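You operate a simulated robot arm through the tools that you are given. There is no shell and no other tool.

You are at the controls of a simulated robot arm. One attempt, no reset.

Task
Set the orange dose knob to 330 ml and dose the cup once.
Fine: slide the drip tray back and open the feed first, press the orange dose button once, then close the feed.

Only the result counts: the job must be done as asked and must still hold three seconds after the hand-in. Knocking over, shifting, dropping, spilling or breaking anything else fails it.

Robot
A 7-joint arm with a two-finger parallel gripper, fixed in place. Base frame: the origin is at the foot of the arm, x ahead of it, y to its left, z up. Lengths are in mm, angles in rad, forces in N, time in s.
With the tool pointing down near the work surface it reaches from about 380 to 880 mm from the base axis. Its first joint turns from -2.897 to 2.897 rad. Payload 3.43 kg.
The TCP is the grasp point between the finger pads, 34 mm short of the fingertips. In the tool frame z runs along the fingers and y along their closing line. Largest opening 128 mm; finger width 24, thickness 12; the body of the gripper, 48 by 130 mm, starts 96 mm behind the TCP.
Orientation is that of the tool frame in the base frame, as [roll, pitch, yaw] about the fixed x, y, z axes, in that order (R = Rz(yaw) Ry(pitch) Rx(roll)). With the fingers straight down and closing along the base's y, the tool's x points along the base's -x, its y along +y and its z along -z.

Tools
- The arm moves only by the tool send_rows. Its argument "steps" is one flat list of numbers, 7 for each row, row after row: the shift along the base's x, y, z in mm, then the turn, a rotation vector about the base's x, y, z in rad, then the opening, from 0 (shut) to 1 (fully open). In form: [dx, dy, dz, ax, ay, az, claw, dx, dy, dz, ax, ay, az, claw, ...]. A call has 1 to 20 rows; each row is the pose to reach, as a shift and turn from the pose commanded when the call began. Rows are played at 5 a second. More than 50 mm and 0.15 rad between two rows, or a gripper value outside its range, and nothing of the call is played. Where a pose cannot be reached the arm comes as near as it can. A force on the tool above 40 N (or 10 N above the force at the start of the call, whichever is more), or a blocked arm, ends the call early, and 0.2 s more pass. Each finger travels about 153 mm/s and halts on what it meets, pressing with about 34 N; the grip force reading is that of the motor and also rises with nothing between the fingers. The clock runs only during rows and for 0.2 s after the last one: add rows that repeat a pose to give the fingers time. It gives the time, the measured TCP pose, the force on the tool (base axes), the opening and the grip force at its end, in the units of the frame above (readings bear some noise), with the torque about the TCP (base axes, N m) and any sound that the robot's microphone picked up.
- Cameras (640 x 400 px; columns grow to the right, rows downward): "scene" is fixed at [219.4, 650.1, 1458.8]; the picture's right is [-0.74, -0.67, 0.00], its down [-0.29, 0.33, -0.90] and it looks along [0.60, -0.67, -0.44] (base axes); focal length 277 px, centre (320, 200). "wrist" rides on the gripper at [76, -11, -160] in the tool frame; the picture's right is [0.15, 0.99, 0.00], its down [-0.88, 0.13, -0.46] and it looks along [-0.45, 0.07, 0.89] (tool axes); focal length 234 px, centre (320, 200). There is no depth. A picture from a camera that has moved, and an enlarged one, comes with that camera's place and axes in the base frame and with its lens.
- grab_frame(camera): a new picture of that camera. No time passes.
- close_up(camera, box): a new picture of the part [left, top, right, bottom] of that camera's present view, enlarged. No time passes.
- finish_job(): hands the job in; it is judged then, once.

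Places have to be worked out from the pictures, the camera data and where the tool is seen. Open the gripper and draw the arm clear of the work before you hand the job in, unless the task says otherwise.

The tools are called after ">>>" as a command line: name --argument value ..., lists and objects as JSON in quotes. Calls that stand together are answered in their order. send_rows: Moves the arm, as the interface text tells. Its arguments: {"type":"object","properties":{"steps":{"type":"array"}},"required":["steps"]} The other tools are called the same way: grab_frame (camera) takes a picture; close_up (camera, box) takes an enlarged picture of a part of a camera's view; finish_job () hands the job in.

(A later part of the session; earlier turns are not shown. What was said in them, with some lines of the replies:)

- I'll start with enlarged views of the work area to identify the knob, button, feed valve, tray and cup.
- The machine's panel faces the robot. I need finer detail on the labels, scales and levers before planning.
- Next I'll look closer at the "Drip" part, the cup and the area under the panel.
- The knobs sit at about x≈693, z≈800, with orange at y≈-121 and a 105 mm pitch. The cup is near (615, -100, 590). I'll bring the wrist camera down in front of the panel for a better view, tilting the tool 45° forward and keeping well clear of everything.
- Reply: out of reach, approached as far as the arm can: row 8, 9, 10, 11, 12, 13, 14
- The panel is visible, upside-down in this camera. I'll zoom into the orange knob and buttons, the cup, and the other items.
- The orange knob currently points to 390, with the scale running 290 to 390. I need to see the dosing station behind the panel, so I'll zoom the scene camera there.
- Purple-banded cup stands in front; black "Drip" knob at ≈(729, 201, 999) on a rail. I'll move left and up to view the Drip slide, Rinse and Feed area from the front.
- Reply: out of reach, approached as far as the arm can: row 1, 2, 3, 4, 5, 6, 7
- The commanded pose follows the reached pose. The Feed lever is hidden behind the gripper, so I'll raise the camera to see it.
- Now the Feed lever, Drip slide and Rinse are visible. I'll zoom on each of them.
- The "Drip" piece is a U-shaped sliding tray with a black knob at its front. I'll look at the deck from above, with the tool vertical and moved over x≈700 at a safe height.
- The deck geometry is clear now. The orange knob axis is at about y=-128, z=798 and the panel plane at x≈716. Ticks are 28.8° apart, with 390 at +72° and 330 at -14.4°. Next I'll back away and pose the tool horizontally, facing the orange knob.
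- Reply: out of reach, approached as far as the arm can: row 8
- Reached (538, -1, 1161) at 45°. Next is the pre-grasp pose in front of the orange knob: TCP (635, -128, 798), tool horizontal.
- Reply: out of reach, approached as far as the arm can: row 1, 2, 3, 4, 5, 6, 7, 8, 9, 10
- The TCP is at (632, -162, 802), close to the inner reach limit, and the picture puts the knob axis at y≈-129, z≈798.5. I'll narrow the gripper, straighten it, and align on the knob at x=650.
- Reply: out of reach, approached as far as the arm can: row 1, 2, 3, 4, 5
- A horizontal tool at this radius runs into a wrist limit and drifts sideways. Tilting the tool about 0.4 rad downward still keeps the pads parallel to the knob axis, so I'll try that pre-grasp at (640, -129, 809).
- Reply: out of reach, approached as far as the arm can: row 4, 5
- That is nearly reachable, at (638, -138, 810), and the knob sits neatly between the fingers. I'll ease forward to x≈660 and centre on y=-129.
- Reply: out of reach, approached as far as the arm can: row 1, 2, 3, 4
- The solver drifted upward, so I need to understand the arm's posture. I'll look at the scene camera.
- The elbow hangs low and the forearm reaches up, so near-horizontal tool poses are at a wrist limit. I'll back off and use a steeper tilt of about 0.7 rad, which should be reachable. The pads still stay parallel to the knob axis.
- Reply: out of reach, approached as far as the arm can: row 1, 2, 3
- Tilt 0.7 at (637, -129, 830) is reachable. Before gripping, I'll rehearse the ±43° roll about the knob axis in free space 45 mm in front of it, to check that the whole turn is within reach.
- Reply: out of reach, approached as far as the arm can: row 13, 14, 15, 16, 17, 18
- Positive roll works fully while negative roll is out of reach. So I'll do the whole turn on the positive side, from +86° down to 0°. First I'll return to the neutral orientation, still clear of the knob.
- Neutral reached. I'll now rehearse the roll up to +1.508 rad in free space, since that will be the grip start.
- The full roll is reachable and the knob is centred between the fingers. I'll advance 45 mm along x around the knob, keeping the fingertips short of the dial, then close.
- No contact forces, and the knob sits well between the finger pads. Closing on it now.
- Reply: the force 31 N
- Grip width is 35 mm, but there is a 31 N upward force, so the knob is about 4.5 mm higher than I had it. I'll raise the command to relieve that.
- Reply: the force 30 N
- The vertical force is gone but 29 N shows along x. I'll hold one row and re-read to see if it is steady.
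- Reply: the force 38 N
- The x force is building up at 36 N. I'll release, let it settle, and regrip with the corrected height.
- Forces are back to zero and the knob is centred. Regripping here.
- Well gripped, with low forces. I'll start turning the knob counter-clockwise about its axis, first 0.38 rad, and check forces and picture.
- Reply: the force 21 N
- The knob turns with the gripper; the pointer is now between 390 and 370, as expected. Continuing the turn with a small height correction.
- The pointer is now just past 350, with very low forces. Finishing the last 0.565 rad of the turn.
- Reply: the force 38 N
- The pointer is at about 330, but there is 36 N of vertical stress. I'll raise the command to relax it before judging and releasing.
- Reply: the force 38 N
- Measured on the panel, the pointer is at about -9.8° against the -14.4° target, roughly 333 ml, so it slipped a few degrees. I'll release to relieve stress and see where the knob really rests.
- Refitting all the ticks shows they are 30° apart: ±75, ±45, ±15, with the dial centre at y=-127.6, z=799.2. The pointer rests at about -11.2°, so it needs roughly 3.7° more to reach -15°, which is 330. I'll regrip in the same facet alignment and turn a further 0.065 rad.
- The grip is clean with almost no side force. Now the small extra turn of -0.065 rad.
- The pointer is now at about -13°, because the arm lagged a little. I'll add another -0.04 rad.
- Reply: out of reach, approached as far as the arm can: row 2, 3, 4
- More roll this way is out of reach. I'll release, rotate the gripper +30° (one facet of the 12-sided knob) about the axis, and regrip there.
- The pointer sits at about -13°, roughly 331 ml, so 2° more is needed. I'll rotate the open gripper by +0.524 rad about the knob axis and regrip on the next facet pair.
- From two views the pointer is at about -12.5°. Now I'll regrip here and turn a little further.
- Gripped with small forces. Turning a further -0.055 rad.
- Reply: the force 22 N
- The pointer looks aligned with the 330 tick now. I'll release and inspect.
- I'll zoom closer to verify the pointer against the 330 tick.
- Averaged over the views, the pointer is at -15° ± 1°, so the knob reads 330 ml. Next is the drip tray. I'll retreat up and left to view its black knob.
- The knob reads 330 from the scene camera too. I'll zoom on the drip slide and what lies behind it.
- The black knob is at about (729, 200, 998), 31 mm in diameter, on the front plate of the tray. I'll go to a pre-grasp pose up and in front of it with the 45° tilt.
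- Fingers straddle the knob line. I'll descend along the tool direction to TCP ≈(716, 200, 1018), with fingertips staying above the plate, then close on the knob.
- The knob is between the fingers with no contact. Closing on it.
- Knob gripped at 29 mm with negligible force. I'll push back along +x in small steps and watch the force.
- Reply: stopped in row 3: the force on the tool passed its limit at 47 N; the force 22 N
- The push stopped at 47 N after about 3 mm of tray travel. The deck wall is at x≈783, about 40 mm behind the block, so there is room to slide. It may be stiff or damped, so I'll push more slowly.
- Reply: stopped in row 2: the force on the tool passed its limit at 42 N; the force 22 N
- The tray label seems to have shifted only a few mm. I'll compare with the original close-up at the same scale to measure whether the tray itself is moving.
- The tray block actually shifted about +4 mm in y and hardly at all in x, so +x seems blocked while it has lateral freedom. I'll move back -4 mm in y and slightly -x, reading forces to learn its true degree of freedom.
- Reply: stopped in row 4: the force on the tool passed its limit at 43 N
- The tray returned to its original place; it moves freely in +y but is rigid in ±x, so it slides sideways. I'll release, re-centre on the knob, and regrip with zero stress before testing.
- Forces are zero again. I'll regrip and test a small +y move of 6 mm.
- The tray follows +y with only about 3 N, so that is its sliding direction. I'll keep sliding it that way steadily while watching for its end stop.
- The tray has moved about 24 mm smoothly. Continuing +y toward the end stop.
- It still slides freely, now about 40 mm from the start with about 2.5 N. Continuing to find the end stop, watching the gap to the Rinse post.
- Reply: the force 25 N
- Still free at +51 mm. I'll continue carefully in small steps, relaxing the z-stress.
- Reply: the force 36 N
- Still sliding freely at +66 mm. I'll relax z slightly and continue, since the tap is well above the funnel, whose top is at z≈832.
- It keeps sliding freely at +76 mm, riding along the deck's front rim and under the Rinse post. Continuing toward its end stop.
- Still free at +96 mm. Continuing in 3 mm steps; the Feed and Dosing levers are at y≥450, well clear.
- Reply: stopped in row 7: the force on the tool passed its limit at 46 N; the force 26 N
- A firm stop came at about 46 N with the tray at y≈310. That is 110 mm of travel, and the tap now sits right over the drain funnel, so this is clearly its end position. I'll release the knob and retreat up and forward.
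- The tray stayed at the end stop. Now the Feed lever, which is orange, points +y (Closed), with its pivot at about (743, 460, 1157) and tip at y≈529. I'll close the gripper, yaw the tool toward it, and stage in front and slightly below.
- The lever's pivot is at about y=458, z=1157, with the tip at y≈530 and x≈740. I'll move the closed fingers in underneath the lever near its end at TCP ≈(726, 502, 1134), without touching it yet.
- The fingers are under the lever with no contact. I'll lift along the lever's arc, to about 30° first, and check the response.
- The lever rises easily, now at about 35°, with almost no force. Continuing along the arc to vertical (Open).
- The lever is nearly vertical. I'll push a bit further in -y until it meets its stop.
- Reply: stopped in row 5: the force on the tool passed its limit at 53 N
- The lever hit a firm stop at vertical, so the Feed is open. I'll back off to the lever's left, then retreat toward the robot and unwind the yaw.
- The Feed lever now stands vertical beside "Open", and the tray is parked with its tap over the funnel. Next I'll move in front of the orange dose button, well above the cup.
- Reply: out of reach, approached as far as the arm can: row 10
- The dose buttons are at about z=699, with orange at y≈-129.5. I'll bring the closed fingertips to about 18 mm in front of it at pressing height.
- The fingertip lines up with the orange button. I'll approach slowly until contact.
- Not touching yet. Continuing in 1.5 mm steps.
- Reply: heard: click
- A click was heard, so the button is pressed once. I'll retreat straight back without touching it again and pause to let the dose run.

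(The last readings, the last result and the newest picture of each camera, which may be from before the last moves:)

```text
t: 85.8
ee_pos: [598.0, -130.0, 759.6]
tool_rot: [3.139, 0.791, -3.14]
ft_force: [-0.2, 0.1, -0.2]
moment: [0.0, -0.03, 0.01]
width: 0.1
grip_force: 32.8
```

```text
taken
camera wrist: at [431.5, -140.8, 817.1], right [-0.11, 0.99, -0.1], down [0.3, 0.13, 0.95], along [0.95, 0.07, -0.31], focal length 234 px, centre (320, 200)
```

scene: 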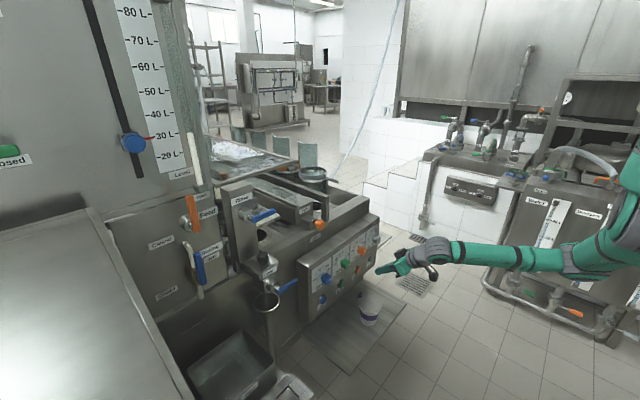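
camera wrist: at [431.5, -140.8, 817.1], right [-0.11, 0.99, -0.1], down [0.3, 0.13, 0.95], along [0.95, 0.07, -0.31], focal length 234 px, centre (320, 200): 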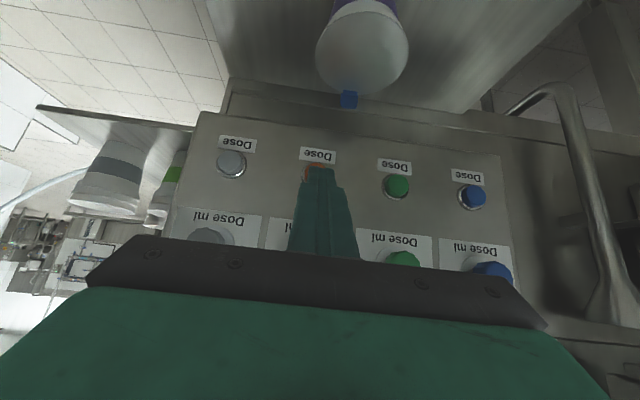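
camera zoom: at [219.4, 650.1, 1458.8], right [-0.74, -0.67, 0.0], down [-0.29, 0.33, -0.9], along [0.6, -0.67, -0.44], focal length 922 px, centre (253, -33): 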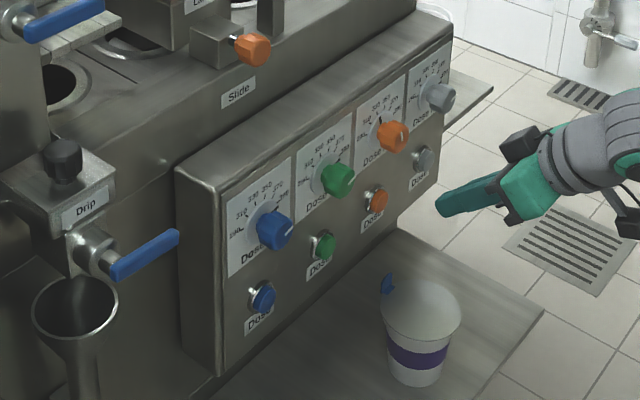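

>>> close_up --camera "scene" --box '[340, 270, 400, 340]'

>>> close_up --camera "wrist" --box '[290, 0, 430, 120]'

>>> close_up --camera "scene" --box '[230, 150, 350, 250]'

```text
5.71 times, centred on (370, 305) of scene
camera zoom: at [219.4, 650.1, 1458.8], right [-0.74, -0.67, 0.0], down [-0.29, 0.33, -0.9], along [0.6, -0.67, -0.44], focal length 1581 px, centre (34, -400)
```

zoom: 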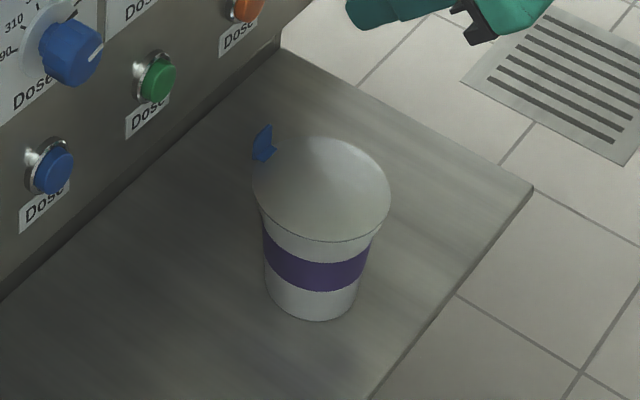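

```text
3.33 times, centred on (360, 60) of wrist
camera zoom: at [431.5, -140.8, 817.1], right [-0.11, 0.99, -0.1], down [0.3, 0.13, 0.95], along [0.95, 0.07, -0.31], focal length 781 px, centre (187, 667)
```

zoom: 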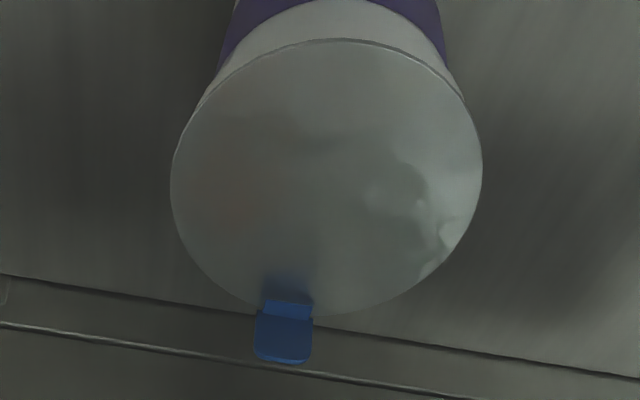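

```text
4.00 times, centred on (290, 200) of scene
camera zoom: at [219.4, 650.1, 1458.8], right [-0.74, -0.67, 0.0], down [-0.29, 0.33, -0.9], along [0.6, -0.67, -0.44], focal length 1107 px, centre (440, 200)
```

zoom: 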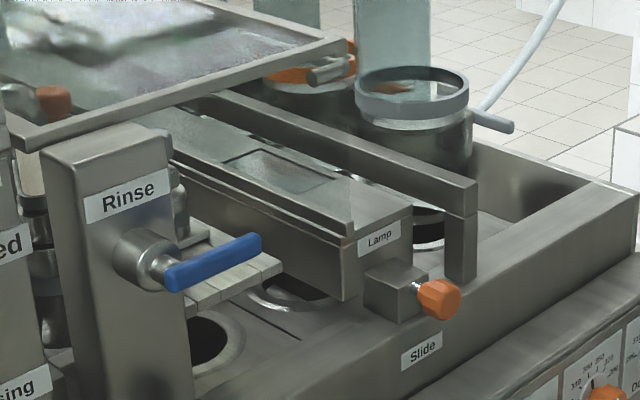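

The cup and panel look unchanged, with nothing spilled. Now I'll go back to close the Feed, returning by the same safe path first.

>>> send_rows --steps '[-2.4, 28.8, 31, 0, 0, 0, 0, -4.8, 57.7, 62, 0, 0, 0, 0, -7.3, 86.5, 93, 0, 0, 0, 0, -9.7, 115.3, 124, 0, 0, 0, 0, -12.1, 144.2, 155, 0, 0, 0, 0, -14.5, 173, 186, 0, 0, 0, 0, -16.9, 201.8, 217, 0, 0, 0, 0, -19.3, 230.7, 248, 0, 0, 0, 0, -21.8, 259.5, 279, 0, 0, 0, 0, -24.2, 288.3, 310, 0, 0, 0, 0, -26.6, 317.2, 341, 0, 0, 0, 0, -29, 346, 371, 0, 0, 0, 0]'

```text
t: 88.4
ee_pos: [567.8, 212.1, 1130.9]
tool_rot: [3.136, 0.789, 3.141]
ft_force: [0.4, -0.5, -0.6]
moment: [0.03, -0.02, 0.03]
width: 0.0
grip_force: 33.0
```

Now staging at the right-hand (-y) side of the vertical Feed lever, in front of it.

>>> send_rows --steps '[5, 30, 25, 0, 0, 0.08, 0, 10, 62, 50, 0, 0, 0.16, 0, 18, 95, 75, 0, 0, 0.24, 0, 30, 128, 95, 0, 0, 0.32, 0, 48, 160, 98, 0, 0, 0.4, 0, 68, 190, 92, 0, 0, 0.48, 0, 87, 205, 85, 0, 0, 0.505, 0, 87, 205, 85, 0, 0, 0.505, 0]'

>>> close_up --camera "scene" --box '[140, 150, 260, 250]'

>>> grab_frame --camera "wrist"

```text
t: 90.2
ee_pos: [656.5, 419.9, 1218.2]
tool_rot: [3.138, 0.789, -2.633]
ft_force: [-0.6, -0.5, 0.7]
moment: [-0.02, 0.02, 0.0]
width: 0.0
grip_force: 32.7
```

```text
4.00 times, centred on (200, 200) of scene
camera zoom: at [219.4, 650.1, 1458.8], right [-0.74, -0.67, 0.0], down [-0.29, 0.33, -0.9], along [0.6, -0.67, -0.44], focal length 1107 px, centre (800, 200)
```

zoom: 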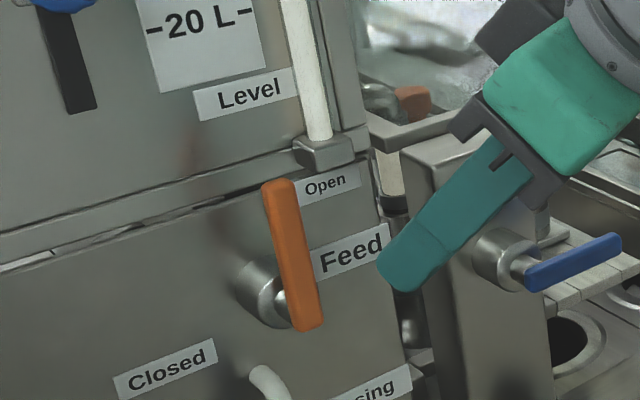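

```text
taken
camera wrist: at [516.0, 329.4, 1275.5], right [-0.57, 0.81, -0.1], down [0.2, 0.26, 0.95], along [0.8, 0.52, -0.31], focal length 234 px, centre (320, 200)
```

wrist: 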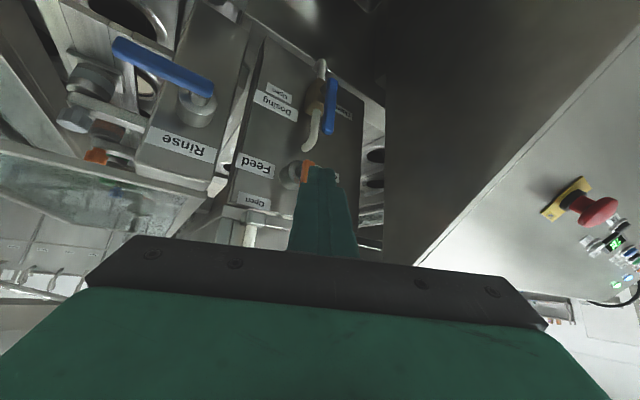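

The lever is vertical at y≈456.5, and my closed fingertips are to its right with clearance. I'll move straight in along +x beside it.

>>> send_rows --steps '[14, -3, 0, 0, 0, 0, 0, 28, -3, 0, 0, 0, 0, 0, 42, -3, 0, 0, 0, 0, 0, 56, -3, 0, 0, 0, 0, 0, 68, -3, 0, 0, 0, 0, 0, 68, -3, 0, 0, 0, 0, 0]'

>>> close_up --camera "scene" --box '[140, 150, 260, 250]'

```text
t: 91.6
ee_pos: [724.2, 417.4, 1213.7]
tool_rot: [3.137, 0.789, -2.636]
ft_force: [0.4, 1.3, 0.3]
moment: [-0.04, 0.0, 0.01]
width: 0.2
grip_force: 33.2
```

```text
4.00 times, centred on (200, 200) of scene
camera zoom: at [219.4, 650.1, 1458.8], right [-0.74, -0.67, 0.0], down [-0.29, 0.33, -0.9], along [0.6, -0.67, -0.44], focal length 1107 px, centre (800, 200)
```

zoom: 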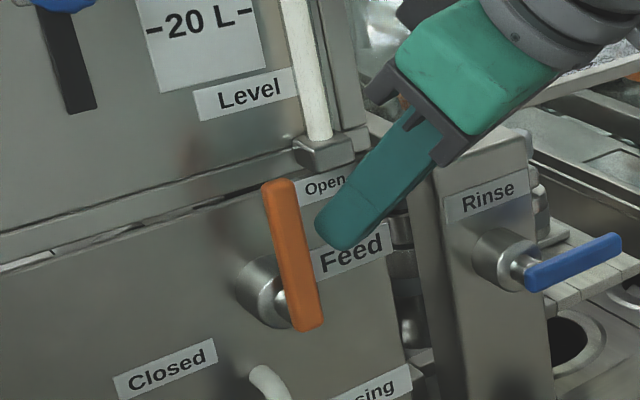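

In position beside the lever. I'll sweep it left and down along its arc, first half.

>>> send_rows --steps '[0, 5, 1, 0, 0, 0, 0, 0, 10.4, 2.2, 0, 0, 0, 0, 0, 14, 4.7, 0, 0, 0, 0, 0, 18.2, 7.2, 0, 0, 0, 0, 0, 23, 9, 0, 0, 0, 0, 0, 28.5, 10.4, 0, 0, 0, 0, 0, 34.5, 10.6, 0, 0, 0, 0, 0, 40.7, 10.3, 0, 0, 0, 0]'

>>> close_up --camera "scene" --box '[140, 150, 260, 250]'

```text
t: 93.4
ee_pos: [724.2, 458.2, 1227.6]
tool_rot: [3.137, 0.791, -2.634]
ft_force: [-0.2, -0.2, -0.7]
moment: [-0.01, -0.01, 0.0]
width: 0.0
grip_force: 32.5
```

```text
4.00 times, centred on (200, 200) of scene
camera zoom: at [219.4, 650.1, 1458.8], right [-0.74, -0.67, 0.0], down [-0.29, 0.33, -0.9], along [0.6, -0.67, -0.44], focal length 1107 px, centre (800, 200)
```

zoom: 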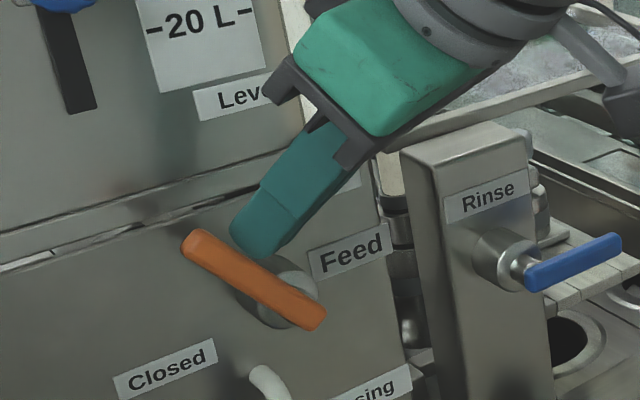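

The lever is at about 45° with no resistance. Continuing down to horizontal (Closed), until its stop.

>>> send_rows --steps '[0, 6.3, -2, 0, 0, 0, 0, 0, 12.7, -5, 0, 0, 0, 0, 0, 18.3, -9.5, 0, 0, 0, 0, 0, 24, -15, 0, 0, 0, 0, 0, 28.5, -21.5, 0, 0, 0, 0, 0, 32, -28.5, 0, 0, 0, 0, 0, 33, -33, 0, 0, 0, 0, 0, 33, -37, 0, 0, 0, 0, 0, 33, -40, 0, 0, 0, 0]'

>>> close_up --camera "scene" --box '[140, 150, 260, 250]'

```text
t: 95.4
ee_pos: [724.5, 493.7, 1195.4]
tool_rot: [3.136, 0.802, -2.635]
ft_force: [-1.8, 0.1, 9.4]
moment: [-0.02, -0.09, 0.03]
width: 0.0
grip_force: 33.3
stopped in row 9: the force on the tool passed its limit at 43 N (the readings are from after the stop); the commanded pose is now the measured one
```

```text
4.00 times, centred on (200, 200) of scene
camera zoom: at [219.4, 650.1, 1458.8], right [-0.74, -0.67, 0.0], down [-0.29, 0.33, -0.9], along [0.6, -0.67, -0.44], focal length 1107 px, centre (800, 200)
```

zoom: 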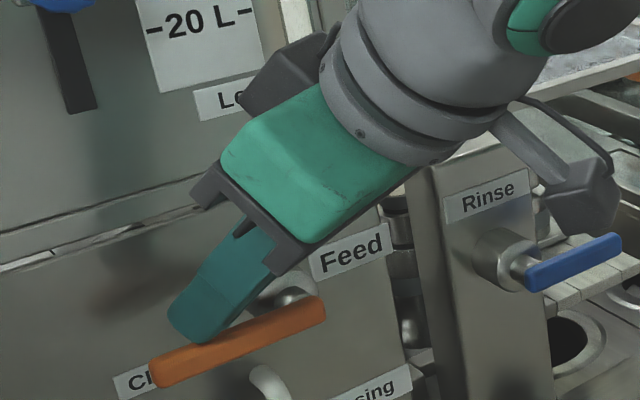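

The lever is back against its Closed stop, in the same picture position as at the start. I'll lift off and retreat toward the robot.

>>> send_rows --steps '[0, 0, 8, 0, 0, 0, 0, -20, 0, 18, 0, 0, 0, 0, -50, 0, 25, 0, 0, 0, 0, -85, -15, 25, 0, 0, -0.1, 0, -115, -50, 20, 0, 0, -0.2, 0, -135, -90, 15, 0, 0, -0.3, 0.1, -150, -130, 5, 0, 0, -0.4, 0.3, -155, -175, -5, 0, 0, -0.5, 0.5, -155, -215, -10, 0, 0, -0.505, 0.7, -155, -255, -10, 0, 0, -0.505, 0.8]'

>>> grab_frame --camera "scene"

>>> close_up --camera "scene" --box '[140, 150, 300, 290]'

>>> close_up --camera "scene" --box '[345, 225, 385, 265]'

```text
t: 97.6
ee_pos: [562.8, 242.5, 1163.5]
tool_rot: [3.121, 0.761, 3.138]
ft_force: [-0.6, 0.3, 0.5]
moment: [-0.06, -0.01, -0.06]
width: 102.1
grip_force: 0.1
```

```text
taken
```

scene: 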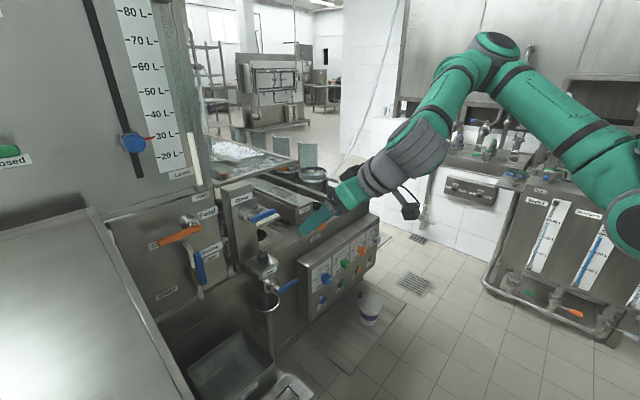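

```text
2.86 times, centred on (220, 220) of scene
camera zoom: at [219.4, 650.1, 1458.8], right [-0.74, -0.67, 0.0], down [-0.29, 0.33, -0.9], along [0.6, -0.67, -0.44], focal length 790 px, centre (606, 143)
```

zoom: 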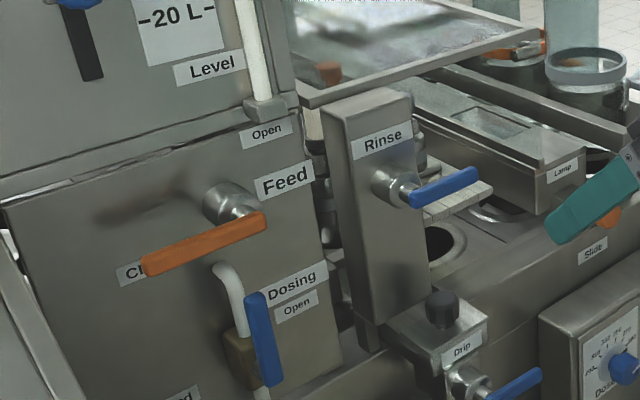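

```text
10.00 times, centred on (365, 245) of scene
camera zoom: at [219.4, 650.1, 1458.8], right [-0.74, -0.67, 0.0], down [-0.29, 0.33, -0.9], along [0.6, -0.67, -0.44], focal length 2766 px, centre (-130, -250)
```

zoom: 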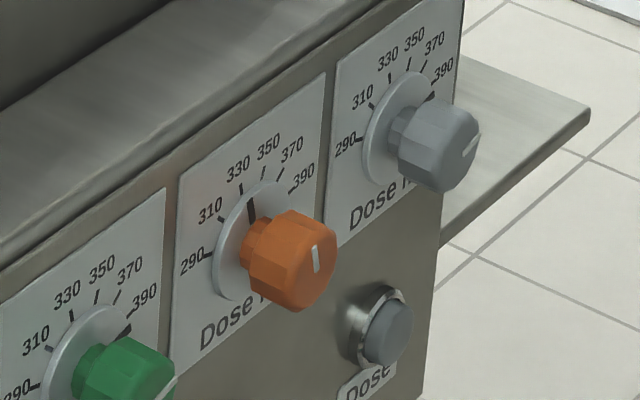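

Everything reads as intended: the knob is at 330, the tray at its end stop, the Feed closed and the cup untouched. I'll draw the arm well clear with the gripper open.

>>> send_rows --steps '[-13, -10, 33, 0, 0.12, 0, 0.9, -27, -20, 67, 0, 0.24, 0, 1, -40, -30, 100, 0, 0.36, 0, 1, -53, -40, 133, 0, 0.48, 0, 1, -67, -50, 167, 0, 0.6, 0, 1, -80, -60, 200, 0, 0.72, 0, 1, -80, -60, 200, 0, 0.72, 0, 1]'

>>> grab_frame --camera "scene"

>>> close_up --camera "scene" --box '[240, 180, 400, 330]'

```text
t: 99.2
ee_pos: [490.9, 176.8, 1377.8]
tool_rot: [3.126, 0.066, -3.141]
ft_force: [0.5, 0.4, -0.2]
moment: [0.0, 0.01, 0.01]
width: 128.2
grip_force: 0.1
```

```text
taken
```

scene: 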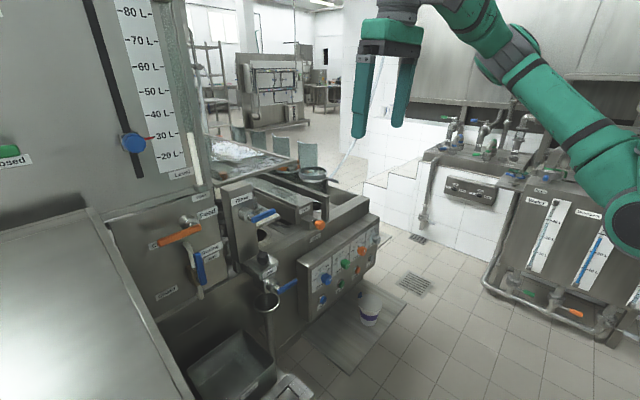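

```text
2.67 times, centred on (320, 255) of scene
camera zoom: at [219.4, 650.1, 1458.8], right [-0.74, -0.67, 0.0], down [-0.29, 0.33, -0.9], along [0.6, -0.67, -0.44], focal length 738 px, centre (320, 53)
```

zoom: 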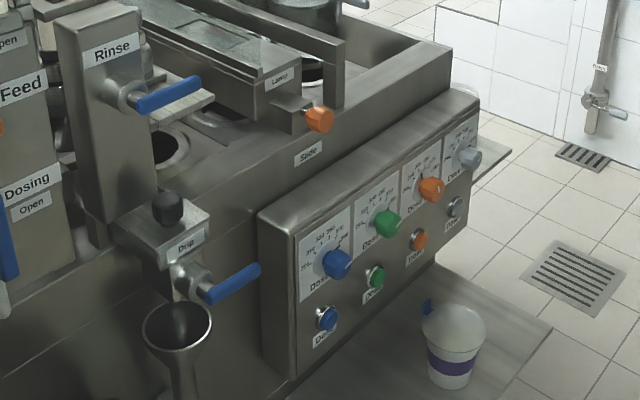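

The arm is clear with the gripper open. The orange knob is at 330, the drip tray is against its stop, the orange button was pressed once, the Feed is closed, and the cup and other parts are undisturbed. Handing in.

>>> finish_job

```text
The job is handed in.
```

I did all the steps and handed the job in. I couldn't confirm that the dose reached the cup, because its lid hides the contents.

- **Dose knob:** the orange knob is at 330 ml. From several camera views the pointer sits on the 330 tick to within about 1 ml.
- **Drip tray:** it only slides sideways (along y), not front to back. I moved it 110 mm to the left, as far as it goes, which puts its tap over the drain funnel. I took that as "back" but did not check whether it also slides to the right.
- **Feed:** I turned it up to its Open stop before dosing, then back to its Closed stop. It now looks the same as at the start.
- **Dose button:** I pressed the orange button once and heard one click. I waited about a second, then went to close the feed, which took another nine seconds or so.

The cup was not touched, and I saw no spills or other parts out of place. I left the gripper open and the arm clear of the machine.
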